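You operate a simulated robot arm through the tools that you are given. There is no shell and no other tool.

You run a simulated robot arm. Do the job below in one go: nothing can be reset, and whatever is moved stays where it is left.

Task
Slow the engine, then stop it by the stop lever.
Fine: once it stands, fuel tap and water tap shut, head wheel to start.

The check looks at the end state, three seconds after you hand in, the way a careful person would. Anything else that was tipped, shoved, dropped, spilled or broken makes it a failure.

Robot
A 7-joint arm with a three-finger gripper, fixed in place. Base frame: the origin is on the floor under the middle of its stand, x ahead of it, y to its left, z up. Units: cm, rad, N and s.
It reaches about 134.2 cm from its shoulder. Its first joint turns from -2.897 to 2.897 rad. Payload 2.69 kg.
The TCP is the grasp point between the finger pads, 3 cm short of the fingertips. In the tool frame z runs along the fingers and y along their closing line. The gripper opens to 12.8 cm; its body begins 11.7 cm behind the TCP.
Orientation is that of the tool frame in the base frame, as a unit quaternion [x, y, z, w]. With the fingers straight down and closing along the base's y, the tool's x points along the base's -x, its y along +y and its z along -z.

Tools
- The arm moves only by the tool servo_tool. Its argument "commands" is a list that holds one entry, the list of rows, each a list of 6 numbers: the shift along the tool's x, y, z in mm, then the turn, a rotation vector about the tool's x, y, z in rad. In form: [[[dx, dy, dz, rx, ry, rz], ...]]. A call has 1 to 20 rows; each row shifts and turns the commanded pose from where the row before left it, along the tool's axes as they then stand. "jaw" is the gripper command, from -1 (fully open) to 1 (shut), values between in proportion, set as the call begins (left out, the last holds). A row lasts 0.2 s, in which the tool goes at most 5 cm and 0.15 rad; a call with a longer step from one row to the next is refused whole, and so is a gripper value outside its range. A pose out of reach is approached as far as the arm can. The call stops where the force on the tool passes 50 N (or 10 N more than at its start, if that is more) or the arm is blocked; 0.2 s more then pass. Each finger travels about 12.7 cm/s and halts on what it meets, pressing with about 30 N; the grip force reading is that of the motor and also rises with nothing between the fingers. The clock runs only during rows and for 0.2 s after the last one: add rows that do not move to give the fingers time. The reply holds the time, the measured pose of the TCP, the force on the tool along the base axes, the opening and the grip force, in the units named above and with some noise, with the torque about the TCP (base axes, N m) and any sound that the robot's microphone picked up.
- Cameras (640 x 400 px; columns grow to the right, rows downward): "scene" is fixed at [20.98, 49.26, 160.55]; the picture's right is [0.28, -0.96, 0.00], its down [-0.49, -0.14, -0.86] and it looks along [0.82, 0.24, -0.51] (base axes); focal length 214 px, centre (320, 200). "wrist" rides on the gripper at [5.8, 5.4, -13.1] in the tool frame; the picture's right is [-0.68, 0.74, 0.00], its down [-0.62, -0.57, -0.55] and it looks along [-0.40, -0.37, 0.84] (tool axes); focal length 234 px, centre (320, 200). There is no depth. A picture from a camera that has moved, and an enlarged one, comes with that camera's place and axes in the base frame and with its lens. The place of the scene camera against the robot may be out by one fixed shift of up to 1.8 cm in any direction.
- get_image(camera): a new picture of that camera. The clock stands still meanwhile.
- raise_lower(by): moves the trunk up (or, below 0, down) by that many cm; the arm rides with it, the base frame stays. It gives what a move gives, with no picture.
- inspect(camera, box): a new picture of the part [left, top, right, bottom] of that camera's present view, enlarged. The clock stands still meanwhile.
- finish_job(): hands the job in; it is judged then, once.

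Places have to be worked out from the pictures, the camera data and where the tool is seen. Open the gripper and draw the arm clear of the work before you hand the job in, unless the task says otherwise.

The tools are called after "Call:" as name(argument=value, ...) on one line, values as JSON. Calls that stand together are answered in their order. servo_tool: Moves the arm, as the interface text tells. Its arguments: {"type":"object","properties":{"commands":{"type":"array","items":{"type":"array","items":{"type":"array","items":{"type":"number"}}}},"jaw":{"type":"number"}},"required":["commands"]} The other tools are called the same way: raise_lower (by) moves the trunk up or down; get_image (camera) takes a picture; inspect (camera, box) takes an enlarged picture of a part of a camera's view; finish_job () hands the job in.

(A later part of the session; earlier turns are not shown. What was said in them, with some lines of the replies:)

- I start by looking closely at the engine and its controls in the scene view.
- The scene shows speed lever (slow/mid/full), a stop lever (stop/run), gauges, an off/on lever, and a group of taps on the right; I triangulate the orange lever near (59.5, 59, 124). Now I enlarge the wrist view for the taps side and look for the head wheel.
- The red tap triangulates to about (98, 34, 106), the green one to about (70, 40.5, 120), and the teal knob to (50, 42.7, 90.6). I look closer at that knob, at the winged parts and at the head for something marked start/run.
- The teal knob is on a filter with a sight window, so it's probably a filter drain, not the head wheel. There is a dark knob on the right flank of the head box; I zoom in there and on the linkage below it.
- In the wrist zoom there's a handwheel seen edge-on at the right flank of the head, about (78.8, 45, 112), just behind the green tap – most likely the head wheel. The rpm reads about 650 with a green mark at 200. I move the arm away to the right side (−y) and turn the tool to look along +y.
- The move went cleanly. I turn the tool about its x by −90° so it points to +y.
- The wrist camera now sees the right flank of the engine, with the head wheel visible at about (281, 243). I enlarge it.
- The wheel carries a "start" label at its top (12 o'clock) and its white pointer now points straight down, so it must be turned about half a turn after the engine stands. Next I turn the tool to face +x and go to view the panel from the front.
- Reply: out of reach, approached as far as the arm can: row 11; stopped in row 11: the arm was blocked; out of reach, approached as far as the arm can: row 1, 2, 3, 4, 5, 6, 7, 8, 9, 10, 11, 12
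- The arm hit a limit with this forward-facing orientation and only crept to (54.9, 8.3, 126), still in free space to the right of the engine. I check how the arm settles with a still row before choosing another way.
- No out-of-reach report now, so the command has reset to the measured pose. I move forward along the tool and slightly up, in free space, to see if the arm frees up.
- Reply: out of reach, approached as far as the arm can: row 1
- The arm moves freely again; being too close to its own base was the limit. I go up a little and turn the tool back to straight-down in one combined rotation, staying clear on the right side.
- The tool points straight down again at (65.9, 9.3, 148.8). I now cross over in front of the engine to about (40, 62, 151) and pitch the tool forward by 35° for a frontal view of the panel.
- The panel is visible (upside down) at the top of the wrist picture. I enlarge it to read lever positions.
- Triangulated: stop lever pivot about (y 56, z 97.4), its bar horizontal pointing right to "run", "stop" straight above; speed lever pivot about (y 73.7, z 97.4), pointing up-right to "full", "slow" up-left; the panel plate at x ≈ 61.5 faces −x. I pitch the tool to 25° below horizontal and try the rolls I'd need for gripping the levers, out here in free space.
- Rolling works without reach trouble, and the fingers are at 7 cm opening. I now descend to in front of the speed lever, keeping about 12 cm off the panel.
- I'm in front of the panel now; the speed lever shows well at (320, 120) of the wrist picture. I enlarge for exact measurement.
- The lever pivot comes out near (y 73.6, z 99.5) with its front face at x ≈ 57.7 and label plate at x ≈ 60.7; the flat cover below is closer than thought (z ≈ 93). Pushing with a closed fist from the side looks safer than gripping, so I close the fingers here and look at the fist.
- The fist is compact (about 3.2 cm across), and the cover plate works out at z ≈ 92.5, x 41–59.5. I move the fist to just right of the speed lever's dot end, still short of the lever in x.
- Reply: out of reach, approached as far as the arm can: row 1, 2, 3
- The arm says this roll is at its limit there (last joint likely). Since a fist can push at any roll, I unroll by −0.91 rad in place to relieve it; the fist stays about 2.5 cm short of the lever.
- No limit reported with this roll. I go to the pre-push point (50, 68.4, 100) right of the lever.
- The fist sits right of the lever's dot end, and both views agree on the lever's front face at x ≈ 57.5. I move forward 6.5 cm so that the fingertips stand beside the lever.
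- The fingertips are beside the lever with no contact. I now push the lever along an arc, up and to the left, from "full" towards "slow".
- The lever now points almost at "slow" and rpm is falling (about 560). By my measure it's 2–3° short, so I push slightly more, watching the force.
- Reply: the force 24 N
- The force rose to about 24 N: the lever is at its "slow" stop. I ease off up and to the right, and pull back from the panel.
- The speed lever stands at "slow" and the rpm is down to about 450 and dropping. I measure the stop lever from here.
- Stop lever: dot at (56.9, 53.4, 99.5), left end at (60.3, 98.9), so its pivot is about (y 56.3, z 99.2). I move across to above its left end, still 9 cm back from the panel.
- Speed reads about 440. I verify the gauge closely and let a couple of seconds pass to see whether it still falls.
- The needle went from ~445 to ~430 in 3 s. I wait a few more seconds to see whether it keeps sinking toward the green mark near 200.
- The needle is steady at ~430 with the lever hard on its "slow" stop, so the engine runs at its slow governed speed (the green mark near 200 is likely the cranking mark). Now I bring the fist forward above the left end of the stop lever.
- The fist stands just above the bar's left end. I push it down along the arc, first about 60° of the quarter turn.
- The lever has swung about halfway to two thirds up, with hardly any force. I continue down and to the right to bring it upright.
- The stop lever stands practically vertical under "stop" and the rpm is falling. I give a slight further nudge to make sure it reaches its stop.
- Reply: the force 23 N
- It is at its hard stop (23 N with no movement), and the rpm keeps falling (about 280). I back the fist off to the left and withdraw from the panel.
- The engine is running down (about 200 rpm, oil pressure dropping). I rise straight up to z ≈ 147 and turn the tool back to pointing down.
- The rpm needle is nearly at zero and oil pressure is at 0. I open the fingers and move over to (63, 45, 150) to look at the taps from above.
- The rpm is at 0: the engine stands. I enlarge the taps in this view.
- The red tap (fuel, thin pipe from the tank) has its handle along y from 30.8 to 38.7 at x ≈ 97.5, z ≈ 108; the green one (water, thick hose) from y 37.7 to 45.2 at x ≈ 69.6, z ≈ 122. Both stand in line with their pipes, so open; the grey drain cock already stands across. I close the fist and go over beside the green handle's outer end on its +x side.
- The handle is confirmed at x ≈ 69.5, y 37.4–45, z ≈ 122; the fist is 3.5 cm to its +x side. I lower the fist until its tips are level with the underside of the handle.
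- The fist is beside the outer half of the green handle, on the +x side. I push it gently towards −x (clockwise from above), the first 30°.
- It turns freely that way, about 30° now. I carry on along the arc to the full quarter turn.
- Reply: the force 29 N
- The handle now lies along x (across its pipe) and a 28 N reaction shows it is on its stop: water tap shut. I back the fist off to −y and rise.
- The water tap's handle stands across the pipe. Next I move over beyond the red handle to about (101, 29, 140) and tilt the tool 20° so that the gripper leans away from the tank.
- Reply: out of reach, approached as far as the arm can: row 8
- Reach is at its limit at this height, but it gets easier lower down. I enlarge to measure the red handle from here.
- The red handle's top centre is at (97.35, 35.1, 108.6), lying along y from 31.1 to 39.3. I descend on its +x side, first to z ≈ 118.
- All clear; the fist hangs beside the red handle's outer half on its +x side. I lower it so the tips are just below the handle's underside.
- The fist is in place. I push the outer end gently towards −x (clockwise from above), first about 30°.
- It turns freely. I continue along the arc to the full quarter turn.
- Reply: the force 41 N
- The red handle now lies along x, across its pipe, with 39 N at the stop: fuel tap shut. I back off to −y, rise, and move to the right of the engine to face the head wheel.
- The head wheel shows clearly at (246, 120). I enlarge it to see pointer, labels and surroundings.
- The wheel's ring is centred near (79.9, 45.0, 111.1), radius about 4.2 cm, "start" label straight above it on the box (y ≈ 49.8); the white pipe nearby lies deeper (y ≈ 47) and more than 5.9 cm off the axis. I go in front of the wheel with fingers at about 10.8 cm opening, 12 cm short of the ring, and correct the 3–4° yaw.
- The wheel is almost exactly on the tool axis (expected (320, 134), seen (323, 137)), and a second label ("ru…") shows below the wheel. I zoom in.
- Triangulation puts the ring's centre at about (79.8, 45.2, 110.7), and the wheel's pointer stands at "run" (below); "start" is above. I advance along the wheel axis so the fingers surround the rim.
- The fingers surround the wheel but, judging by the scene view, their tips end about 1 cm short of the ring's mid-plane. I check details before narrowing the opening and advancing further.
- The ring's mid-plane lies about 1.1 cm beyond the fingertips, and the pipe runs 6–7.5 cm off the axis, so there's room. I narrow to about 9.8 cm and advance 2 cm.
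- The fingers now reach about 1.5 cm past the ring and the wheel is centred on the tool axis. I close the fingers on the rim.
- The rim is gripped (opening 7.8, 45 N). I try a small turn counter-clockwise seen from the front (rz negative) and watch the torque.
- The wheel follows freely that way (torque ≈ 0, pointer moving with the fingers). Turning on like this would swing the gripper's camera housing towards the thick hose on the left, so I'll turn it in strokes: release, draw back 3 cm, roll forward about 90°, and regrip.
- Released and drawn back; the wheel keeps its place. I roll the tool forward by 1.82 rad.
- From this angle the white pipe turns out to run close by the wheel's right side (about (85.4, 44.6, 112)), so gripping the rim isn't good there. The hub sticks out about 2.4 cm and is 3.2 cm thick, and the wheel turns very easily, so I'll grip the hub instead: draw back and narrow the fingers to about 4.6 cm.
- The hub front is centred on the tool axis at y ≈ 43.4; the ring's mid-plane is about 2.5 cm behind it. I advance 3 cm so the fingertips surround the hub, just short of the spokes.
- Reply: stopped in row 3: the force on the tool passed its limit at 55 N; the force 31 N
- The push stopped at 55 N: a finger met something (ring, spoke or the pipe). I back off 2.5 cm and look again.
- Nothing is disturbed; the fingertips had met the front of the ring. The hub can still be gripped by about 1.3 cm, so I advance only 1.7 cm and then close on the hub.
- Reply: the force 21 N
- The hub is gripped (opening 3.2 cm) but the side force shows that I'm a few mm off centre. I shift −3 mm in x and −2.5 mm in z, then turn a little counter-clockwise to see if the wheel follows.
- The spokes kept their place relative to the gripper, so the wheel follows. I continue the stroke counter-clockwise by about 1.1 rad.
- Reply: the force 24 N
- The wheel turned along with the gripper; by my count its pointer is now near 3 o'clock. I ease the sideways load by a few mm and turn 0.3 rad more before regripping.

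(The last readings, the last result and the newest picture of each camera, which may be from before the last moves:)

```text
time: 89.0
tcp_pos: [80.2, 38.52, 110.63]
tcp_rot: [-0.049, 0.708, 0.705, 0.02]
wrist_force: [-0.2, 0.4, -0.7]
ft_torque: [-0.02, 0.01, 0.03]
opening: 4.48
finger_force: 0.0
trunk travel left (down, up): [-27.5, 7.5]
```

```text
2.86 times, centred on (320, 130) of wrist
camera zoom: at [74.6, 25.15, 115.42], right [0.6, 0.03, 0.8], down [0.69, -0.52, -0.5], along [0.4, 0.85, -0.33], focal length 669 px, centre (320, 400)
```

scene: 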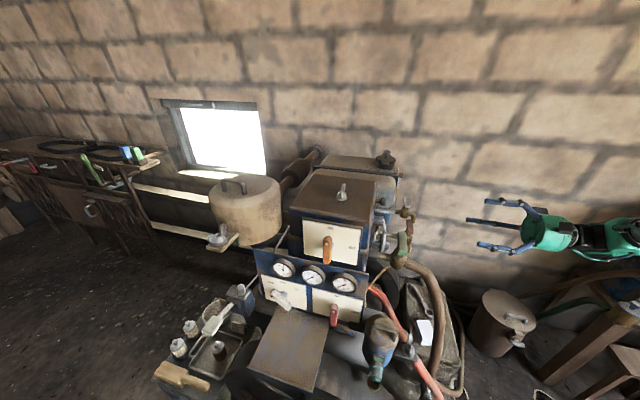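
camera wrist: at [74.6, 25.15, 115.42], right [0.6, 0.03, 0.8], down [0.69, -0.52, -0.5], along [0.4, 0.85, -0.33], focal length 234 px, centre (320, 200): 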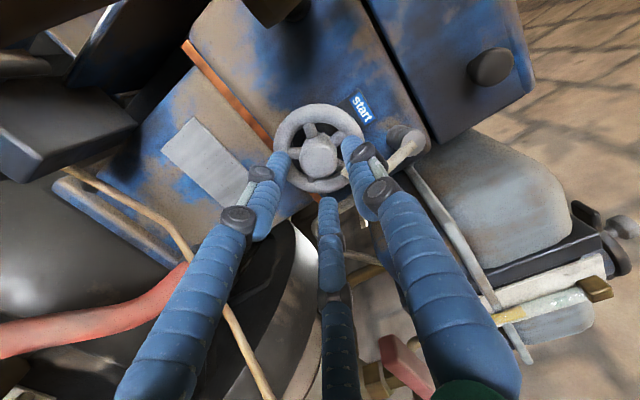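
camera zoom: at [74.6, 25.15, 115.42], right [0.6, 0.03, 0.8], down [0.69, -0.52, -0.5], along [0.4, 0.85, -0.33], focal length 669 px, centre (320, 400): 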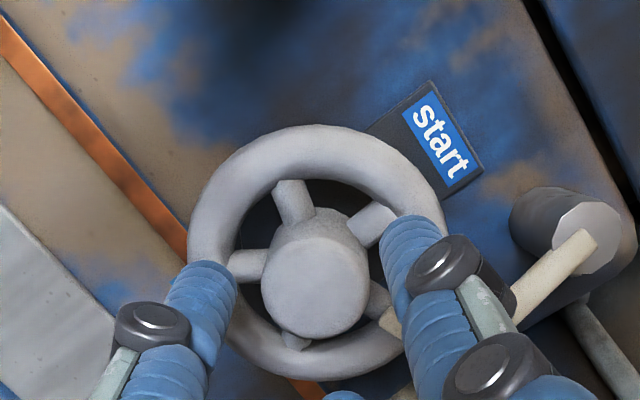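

The pointer is visible at about 3 o'clock and slightly above (≈15–20°), as expected, so roughly 73° are left. I roll the tool forward again by 1.3 rad for the second stroke.

Call:
servo_tool(commands=[[[0, 0, 0, 0, 0, 0.13], [0, 0, 0, 0, 0, 0.13], [0, 0, 0, 0, 0, 0.13], [0, 0, 0, 0, 0, 0.13], [0, 0, 0, 0, 0, 0.13], [0, 0, 0, 0, 0, 0.13], [0, 0, 0, 0, 0, 0.13], [0, 0, 0, 0, 0, 0.13], [0, 0, 0, 0, 0, 0.13], [0, 0, 0, 0, 0, 0.13]]])

Call:
get_image(camera="wrist")

Call:
inspect(camera="wrist", box=[240, 60, 400, 200])

```text
time: 91.2
tcp_pos: [80.26, 38.66, 110.67]
tcp_rot: [0.389, 0.593, 0.572, -0.411]
wrist_force: [-0.5, 0.1, 0.0]
ft_torque: [0.0, 0.01, 0.0]
opening: 4.46
finger_force: 0.1
trunk travel left (down, up): [-27.5, 7.5]
```

```text
taken
camera wrist: at [83.87, 25.62, 118.06], right [0.93, 0.04, -0.37], down [-0.28, -0.57, -0.77], along [-0.24, 0.82, -0.52], focal length 234 px, centre (320, 200)
```

wrist: 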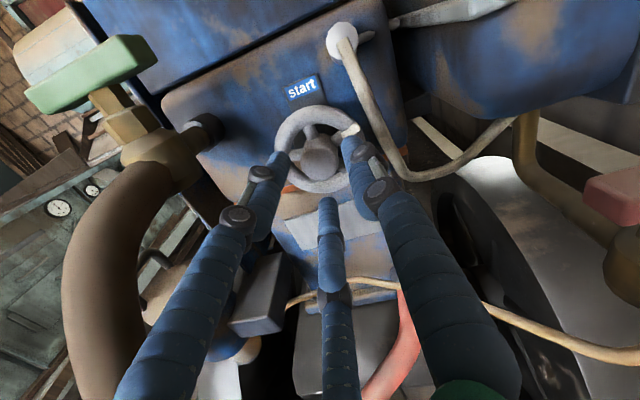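

```text
2.86 times, centred on (320, 130) of wrist
camera zoom: at [83.87, 25.62, 118.06], right [0.93, 0.04, -0.37], down [-0.28, -0.57, -0.77], along [-0.24, 0.82, -0.52], focal length 669 px, centre (320, 400)
```

zoom: 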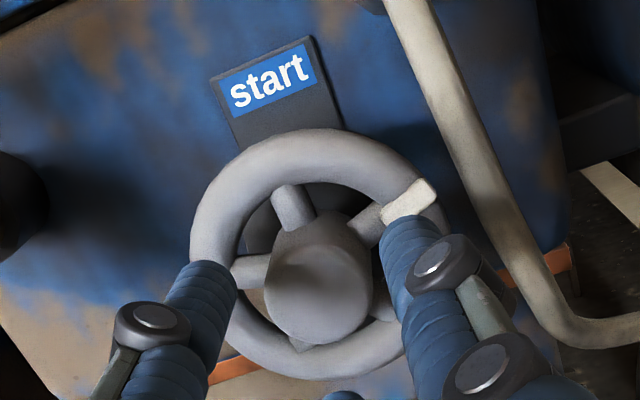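

The pointer is clearly at about 14° above 3 o'clock, so 76° (1.33 rad) remain to "start". I advance again to the hub and close.

Call:
servo_tool(commands=[[[-1, 0, 8, 0, 0, 0], [0, 0, 8, 0, 0, 0], [0, 0, 8, 0, 0, 0]]])

Call:
servo_tool(commands=[[[0, 0, 0, 0, 0, 0], [0, 0, 0, 0, 0, 0], [0, 0, 0, 0, 0, 0]]], jaw=1)

Call:
inspect(camera="wrist", box=[240, 80, 400, 200])

```text
time: 92.0
tcp_pos: [80.09, 40.94, 110.53]
tcp_rot: [0.389, 0.593, 0.573, -0.41]
wrist_force: [-0.2, -0.5, 0.1]
ft_torque: [-0.02, 0.0, 0.0]
opening: 4.46
finger_force: 0.1
trunk travel left (down, up): [-27.5, 7.5]
```

```text
time: 92.8
tcp_pos: [80.13, 41.1, 110.59]
tcp_rot: [0.388, 0.594, 0.573, -0.41]
wrist_force: [-4.3, 1.2, -1.8]
ft_torque: [-0.06, 0.01, -0.04]
opening: 3.14
finger_force: 45.1
trunk travel left (down, up): [-27.5, 7.5]
```

```text
3.33 times, centred on (320, 140) of wrist
camera zoom: at [83.68, 28.04, 117.94], right [0.93, 0.04, -0.37], down [-0.28, -0.57, -0.77], along [-0.24, 0.82, -0.52], focal length 781 px, centre (320, 400)
```

zoom: 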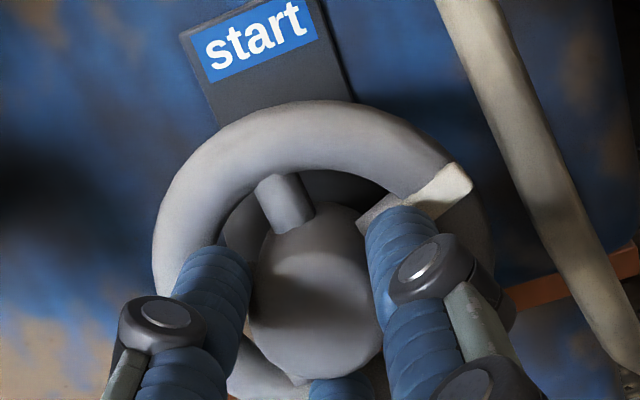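

The hub is gripped well centred (small side force) and the pointer is in view. I turn counter-clockwise by 1.2 rad and then check.

Call:
servo_tool(commands=[[[0, 0, 0, 0, 0, -0.12], [0, 0, 0, 0, 0, -0.12], [0, 0, 0, 0, 0, -0.12], [0, 0, 0, 0, 0, -0.12], [0, 0, 0, 0, 0, -0.12], [0, 0, 0, 0, 0, -0.12], [0, 0, 0, 0, 0, -0.12], [0, 0, 0, 0, 0, -0.12], [0, 0, 0, 0, 0, -0.12], [0, 0, 0, 0, 0, -0.12]]])

Call:
get_image(camera="wrist")

Call:
inspect(camera="wrist", box=[240, 80, 400, 200])

```text
time: 95.0
tcp_pos: [80.02, 41.12, 110.46]
tcp_rot: [-0.016, 0.709, 0.705, -0.014]
wrist_force: [-12.5, 3.6, 8.1]
ft_torque: [-0.28, 0.54, 0.32]
opening: 3.15
finger_force: 45.5
trunk travel left (down, up): [-27.5, 7.5]
```

```text
taken
camera wrist: at [74.92, 27.63, 115.89], right [0.67, 0.03, 0.74], down [0.64, -0.53, -0.56], along [0.37, 0.85, -0.38], focal length 234 px, centre (320, 200)
```

wrist: 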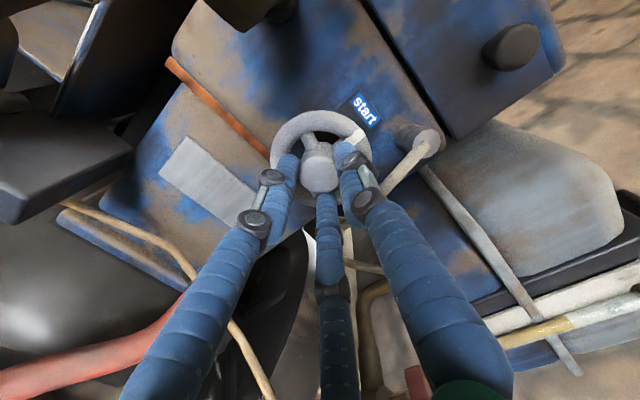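

```text
3.33 times, centred on (320, 140) of wrist
camera zoom: at [74.92, 27.63, 115.89], right [0.67, 0.03, 0.74], down [0.64, -0.53, -0.56], along [0.37, 0.85, -0.38], focal length 781 px, centre (320, 400)
```

zoom: 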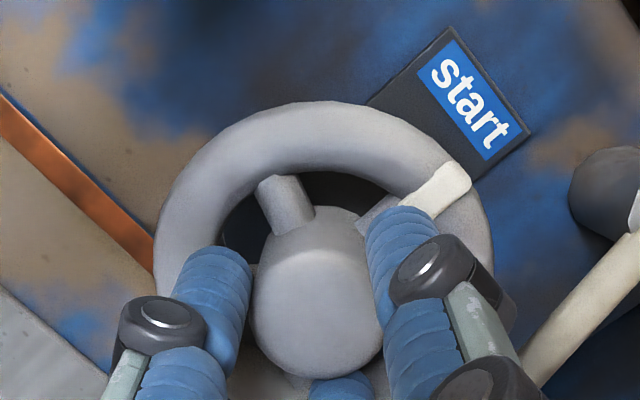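

Torque has risen to 0.54 Nm and the pointer works out at about 86°, nearly straight up at "start". I try another −0.06 rad to see whether it's on its stop.

Call:
servo_tool(commands=[[[0, 0, 0, 0, 0, -0.03], [0, 0, 0, 0, 0, -0.03]]])

Call:
inspect(camera="wrist", box=[240, 80, 400, 200])

```text
time: 95.6
tcp_pos: [80.12, 41.01, 110.57]
tcp_rot: [-0.037, 0.708, 0.705, 0.006]
wrist_force: [-14.8, 2.7, 5.6]
ft_torque: [0.15, 0.49, 0.3]
opening: 3.14
finger_force: 45.0
trunk travel left (down, up): [-27.5, 7.5]
```

```text
3.33 times, centred on (320, 140) of wrist
camera zoom: at [74.63, 27.61, 115.54], right [0.63, 0.03, 0.78], down [0.67, -0.52, -0.52], along [0.39, 0.85, -0.35], focal length 781 px, centre (320, 400)
```

zoom: 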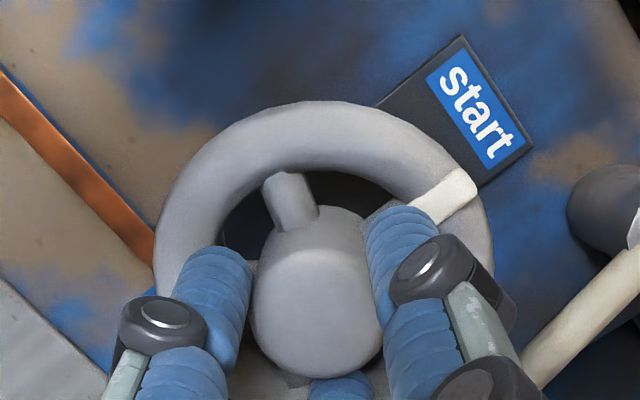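

The torque stays the same and the pointer slipped in the grip instead of moving on: the wheel is on its stop at "start". I release and draw back.

Call:
servo_tool(commands=[[[0, 0, 0, 0, 0, 0], [0, 0, 0, 0, 0, 0], [0, 0, -15, 0, 0, 0], [0, 0, -20, 0, 0, 0], [0, 0, -30, 0, 0, 0], [0, 0, -30, 0, 0, 0]]], jaw=0.3)

Call:
get_image(camera="wrist")

Call:
inspect(camera="wrist", box=[240, 60, 400, 180])

```text
time: 97.0
tcp_pos: [80.65, 31.71, 110.51]
tcp_rot: [-0.037, 0.709, 0.704, 0.005]
wrist_force: [0.8, 0.0, -0.5]
ft_torque: [0.01, 0.0, -0.02]
opening: 4.46
finger_force: 0.1
trunk travel left (down, up): [-27.5, 7.5]
```

```text
taken
camera wrist: at [75.18, 18.32, 115.49], right [0.63, 0.03, 0.78], down [0.67, -0.52, -0.52], along [0.39, 0.85, -0.35], focal length 234 px, centre (320, 200)
```

wrist: 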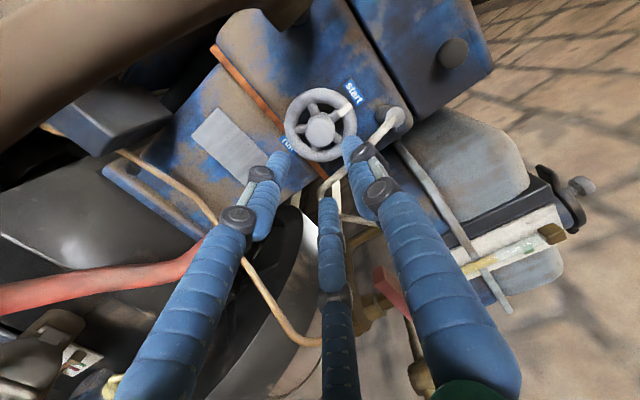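

```text
3.33 times, centred on (320, 120) of wrist
camera zoom: at [75.18, 18.32, 115.49], right [0.63, 0.03, 0.78], down [0.67, -0.52, -0.52], along [0.39, 0.85, -0.35], focal length 781 px, centre (320, 467)
```

zoom: 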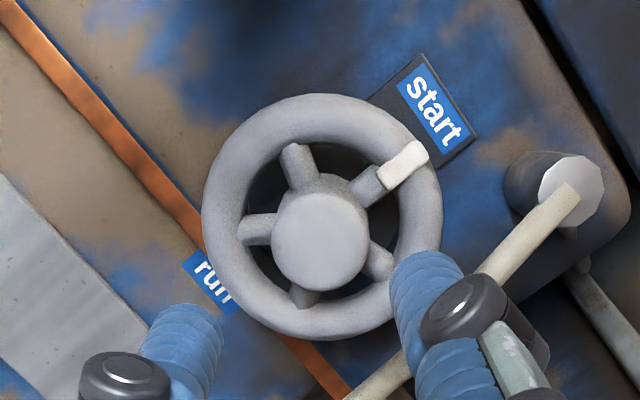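

The pointer now stands exactly towards "start". I draw the arm well clear to the right and up, and open the gripper.

Call:
servo_tool(commands=[[[0, 0, -40, 0, 0, 0], [0, 0, -40, 0, 0, 0], [0, 0, -40, 0, 0, 0], [0, 0, -40, 0, 0, 0], [0, 0, -40, 0, 0, 0], [0, 40, 0, 0, 0, 0], [0, 40, 0, 0, 0, 0], [0, 40, 0, 0, 0, 0], [0, 40, 0, 0, 0, 0], [0, 40, 0, 0, 0, 0], [0, 40, 0, 0, 0, 0], [0, 40, 0, 0, 0, 0], [0, 40, 0, 0, 0, 0]]], jaw=-1)

Call:
get_image(camera="scene")

Call:
get_image(camera="wrist")

Call:
inspect(camera="scene", box=[240, 250, 400, 350])

Call:
inspect(camera="scene", box=[340, 180, 500, 280])

```text
time: 99.8
tcp_pos: [79.47, 12.03, 142.66]
tcp_rot: [-0.036, 0.709, 0.705, 0.006]
wrist_force: [-0.3, -0.7, 0.0]
ft_torque: [0.06, -0.03, -0.03]
opening: 12.83
finger_force: 0.1
trunk travel left (down, up): [-27.5, 7.5]
```

```text
taken
```

scene: 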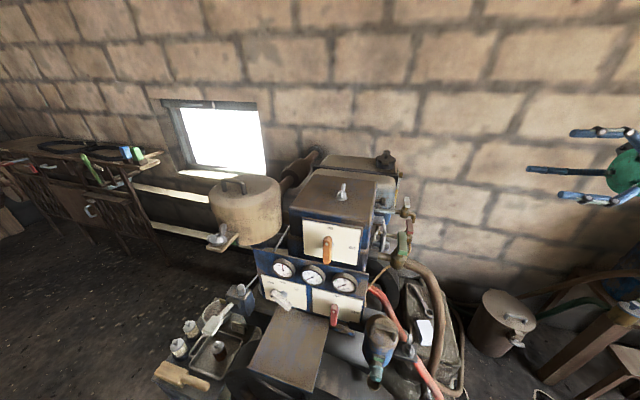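

```text
taken
camera wrist: at [73.95, -1.42, 147.76], right [0.63, 0.03, 0.77], down [0.67, -0.52, -0.52], along [0.39, 0.85, -0.35], focal length 234 px, centre (320, 200)
```

wrist: 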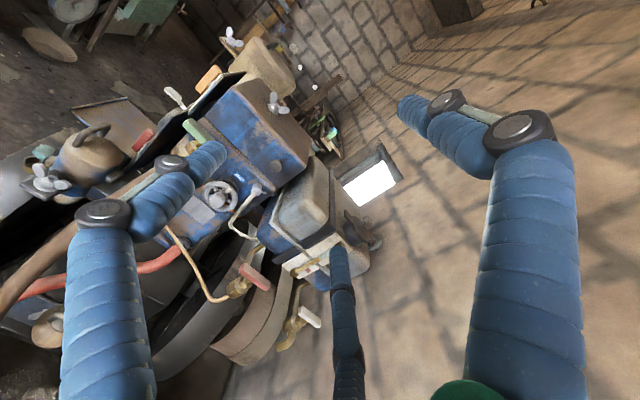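

```text
4.00 times, centred on (320, 300) of scene
camera zoom: at [20.98, 49.26, 160.55], right [0.28, -0.96, 0.0], down [-0.49, -0.14, -0.86], along [0.82, 0.24, -0.51], focal length 858 px, centre (320, -200)
```

zoom: 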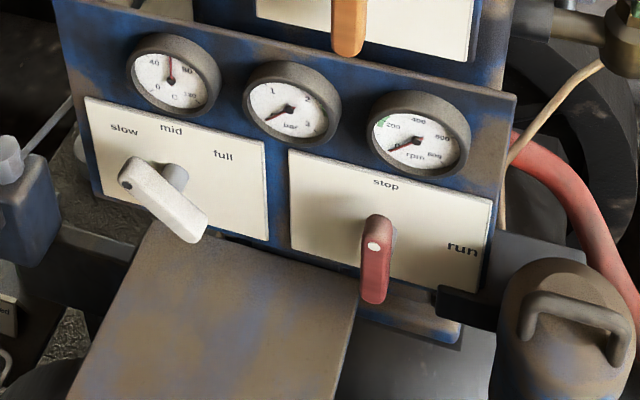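

```text
4.00 times, centred on (420, 230) of scene
camera zoom: at [20.98, 49.26, 160.55], right [0.28, -0.96, 0.0], down [-0.49, -0.14, -0.86], along [0.82, 0.24, -0.51], focal length 858 px, centre (-80, 80)
```

zoom: 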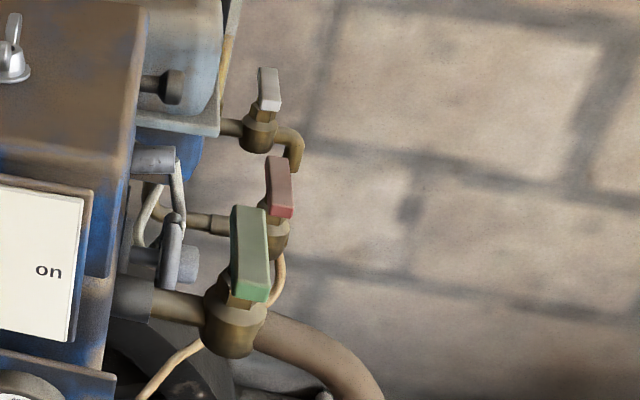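

The rpm is 0, speed lever at slow, stop lever at stop, both handles across their pipes. To be sure I have the right taps, I check the barrel side on the right and the head wheel once more.

Call:
inspect(camera="scene", box=[540, 250, 640, 350])

Call:
inspect(camera="wrist", box=[160, 150, 340, 350])

Call:
inspect(camera="wrist", box=[0, 100, 200, 350])

Call:
inspect(camera="wrist", box=[190, 165, 280, 225])

```text
4.00 times, centred on (590, 300) of scene
camera zoom: at [20.98, 49.26, 160.55], right [0.28, -0.96, 0.0], down [-0.49, -0.14, -0.86], along [0.82, 0.24, -0.51], focal length 858 px, centre (-760, -200)
```

zoom: 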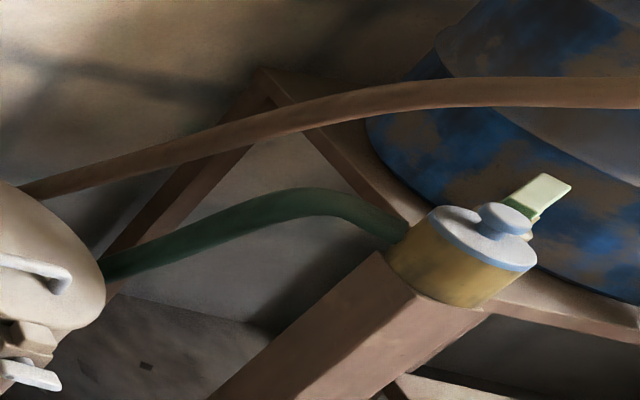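

```text
2.00 times, centred on (250, 250) of wrist
camera zoom: at [73.95, -1.42, 147.76], right [0.63, 0.03, 0.77], down [0.67, -0.52, -0.52], along [0.39, 0.85, -0.35], focal length 468 px, centre (460, 100)
```

zoom: 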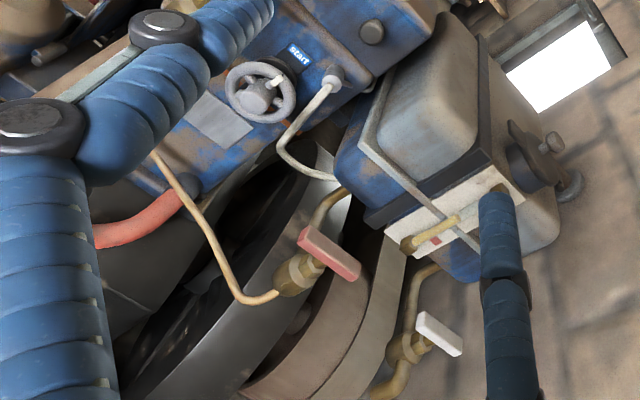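

```text
1.60 times, centred on (100, 225) of wrist
camera zoom: at [73.95, -1.42, 147.76], right [0.63, 0.03, 0.77], down [0.67, -0.52, -0.52], along [0.39, 0.85, -0.35], focal length 375 px, centre (672, 160)
```

zoom: 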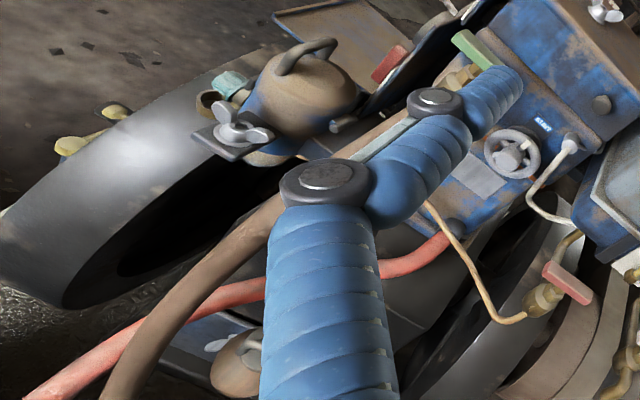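

```text
6.67 times, centred on (235, 195) of wrist
camera zoom: at [73.95, -1.42, 147.76], right [0.63, 0.03, 0.77], down [0.67, -0.52, -0.52], along [0.39, 0.85, -0.35], focal length 1561 px, centre (887, 233)
```

zoom: 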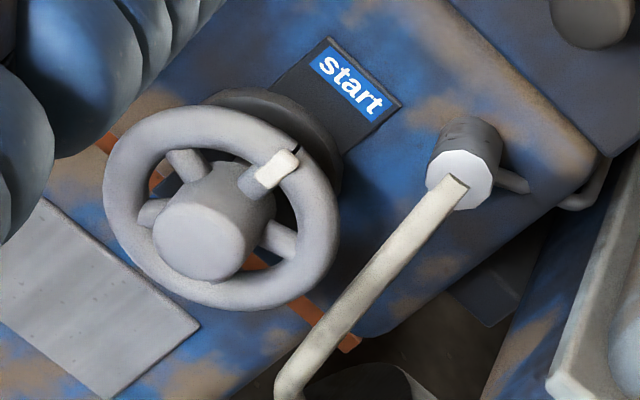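

The wheel's pointer shows "start", and the red tap clearly sits between fuel tank and fuel line. I also want a look at the fitting by the barrel on the right, so I turn the tool down and park at about (79, −10, 150), which points the camera there.

Call:
servo_tool(commands=[[[0, 0, -40, 0, 0, 0], [0, 20, -40, 0, 0, 0], [0, 30, -40, 0, 0, 0], [0, 20, -40, 0, 0, 0], [0, 0, 0, 0.1428, 0, 0], [0, 0, 0, 0.1428, 0, 0], [0, 0, 0, 0.1428, 0, 0], [0, 0, 0, 0.1428, 0, 0], [0, 0, 0, 0.1428, 0, 0], [0, 0, 0, 0.1428, 0, 0], [0, 0, 0, 0.1428, 0, 0], [0, 0, 0, 0.1428, 0, 0], [0, 0, 0, 0.1428, 0, 0], [0, 0, 0, 0.1428, 0, 0], [0, 0, 0, 0.1428, 0, 0]]])

Call:
get_image(camera="wrist")

```text
time: 103.0
tcp_pos: [79.95, -4.32, 149.77]
tcp_rot: [-0.021, 0.999, -0.004, 0.03]
wrist_force: [0.3, -0.1, -0.9]
ft_torque: [-0.01, -0.01, 0.0]
opening: 12.82
finger_force: 0.1
trunk travel left (down, up): [-27.5, 7.5]
```

```text
taken
camera wrist: at [73.11, 0.85, 162.39], right [0.64, 0.77, 0.03], down [0.61, -0.54, 0.59], along [0.47, -0.36, -0.81], focal length 234 px, centre (320, 200)
```

wrist: 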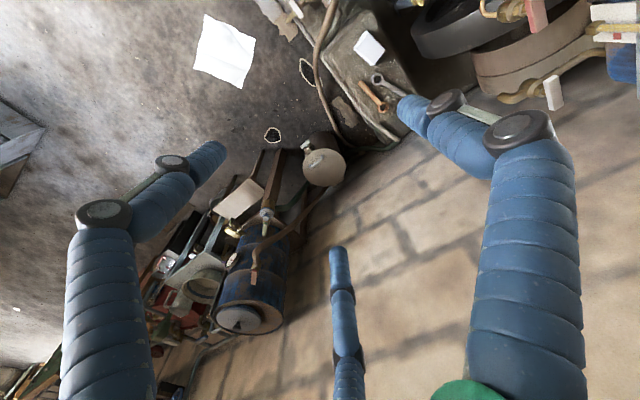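

Call:
inspect(camera="wrist", box=[180, 120, 380, 345])

Call:
inspect(camera="wrist", box=[225, 190, 305, 260])

```text
1.78 times, centred on (280, 232) of wrist
camera zoom: at [73.11, 0.85, 162.39], right [0.64, 0.77, 0.03], down [0.61, -0.54, 0.59], along [0.47, -0.36, -0.81], focal length 416 px, centre (391, 142)
```

zoom: 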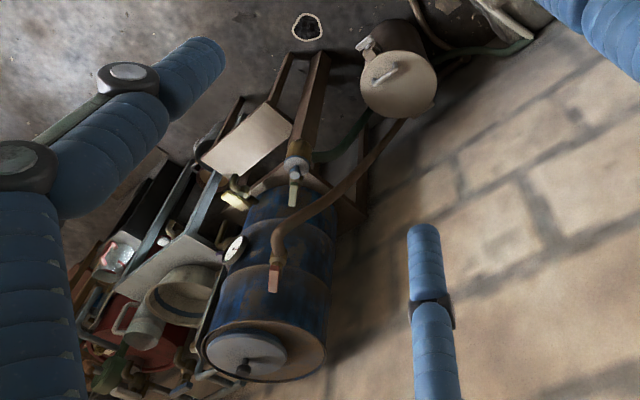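

```text
5.71 times, centred on (265, 225) of wrist
camera zoom: at [73.11, 0.85, 162.39], right [0.64, 0.77, 0.03], down [0.61, -0.54, 0.59], along [0.47, -0.36, -0.81], focal length 1338 px, centre (634, 57)
```

zoom: 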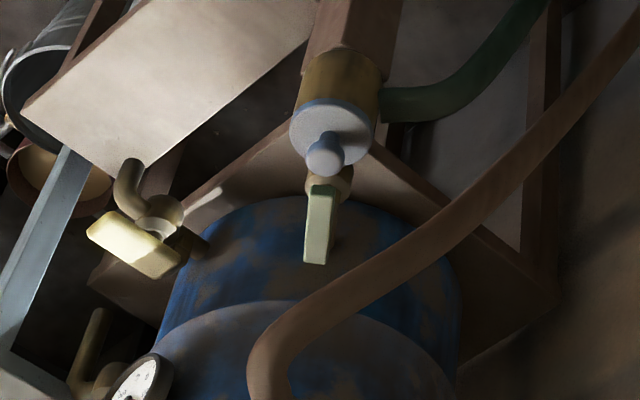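

The barrel stands about 143 cm out with its own fittings, separate from the engine and beyond reach; the engine's fuel tap (red, in the tank line) and water tap (green, on the head) are the ones meant, and both are shut on their stops. The engine stands, speed lever is at slow, stop lever at stop, head wheel at start, and the arm is clear with the gripper open, so I hand in.

Call:
finish_job()

```text
The job is handed in.
```

The engine is stopped and the job is handed in.

- **Slowing:** I moved the speed lever from full to its slow stop. The engine came down from about 650 rpm and held steady at about 430.
- **Stopping:** I then turned the stop lever up to stop, and the rpm gauge fell to 0.
- **Fuel tap (red):** shut. I turned it a quarter turn to its stop, across the pipe.
- **Water tap (green):** shut. I turned it a quarter turn to its stop, across the pipe.
- **Head wheel:** I turned it from run to its stop at start, and the pointer lines up with the label.

**Contact at the wheel:** While I gripped the head wheel, the fingers once pressed on its ring until the 50 N limit stopped the arm. They may also have brushed the white pipe beside it. I saw no damage or displacement in the pictures afterwards.

**Other taps:** I took the red and green taps on the engine as the ones you meant. The barrel on the right has taps of its own, which look out of reach, and I left them alone.

The arm is clear of the engine with the gripper open.
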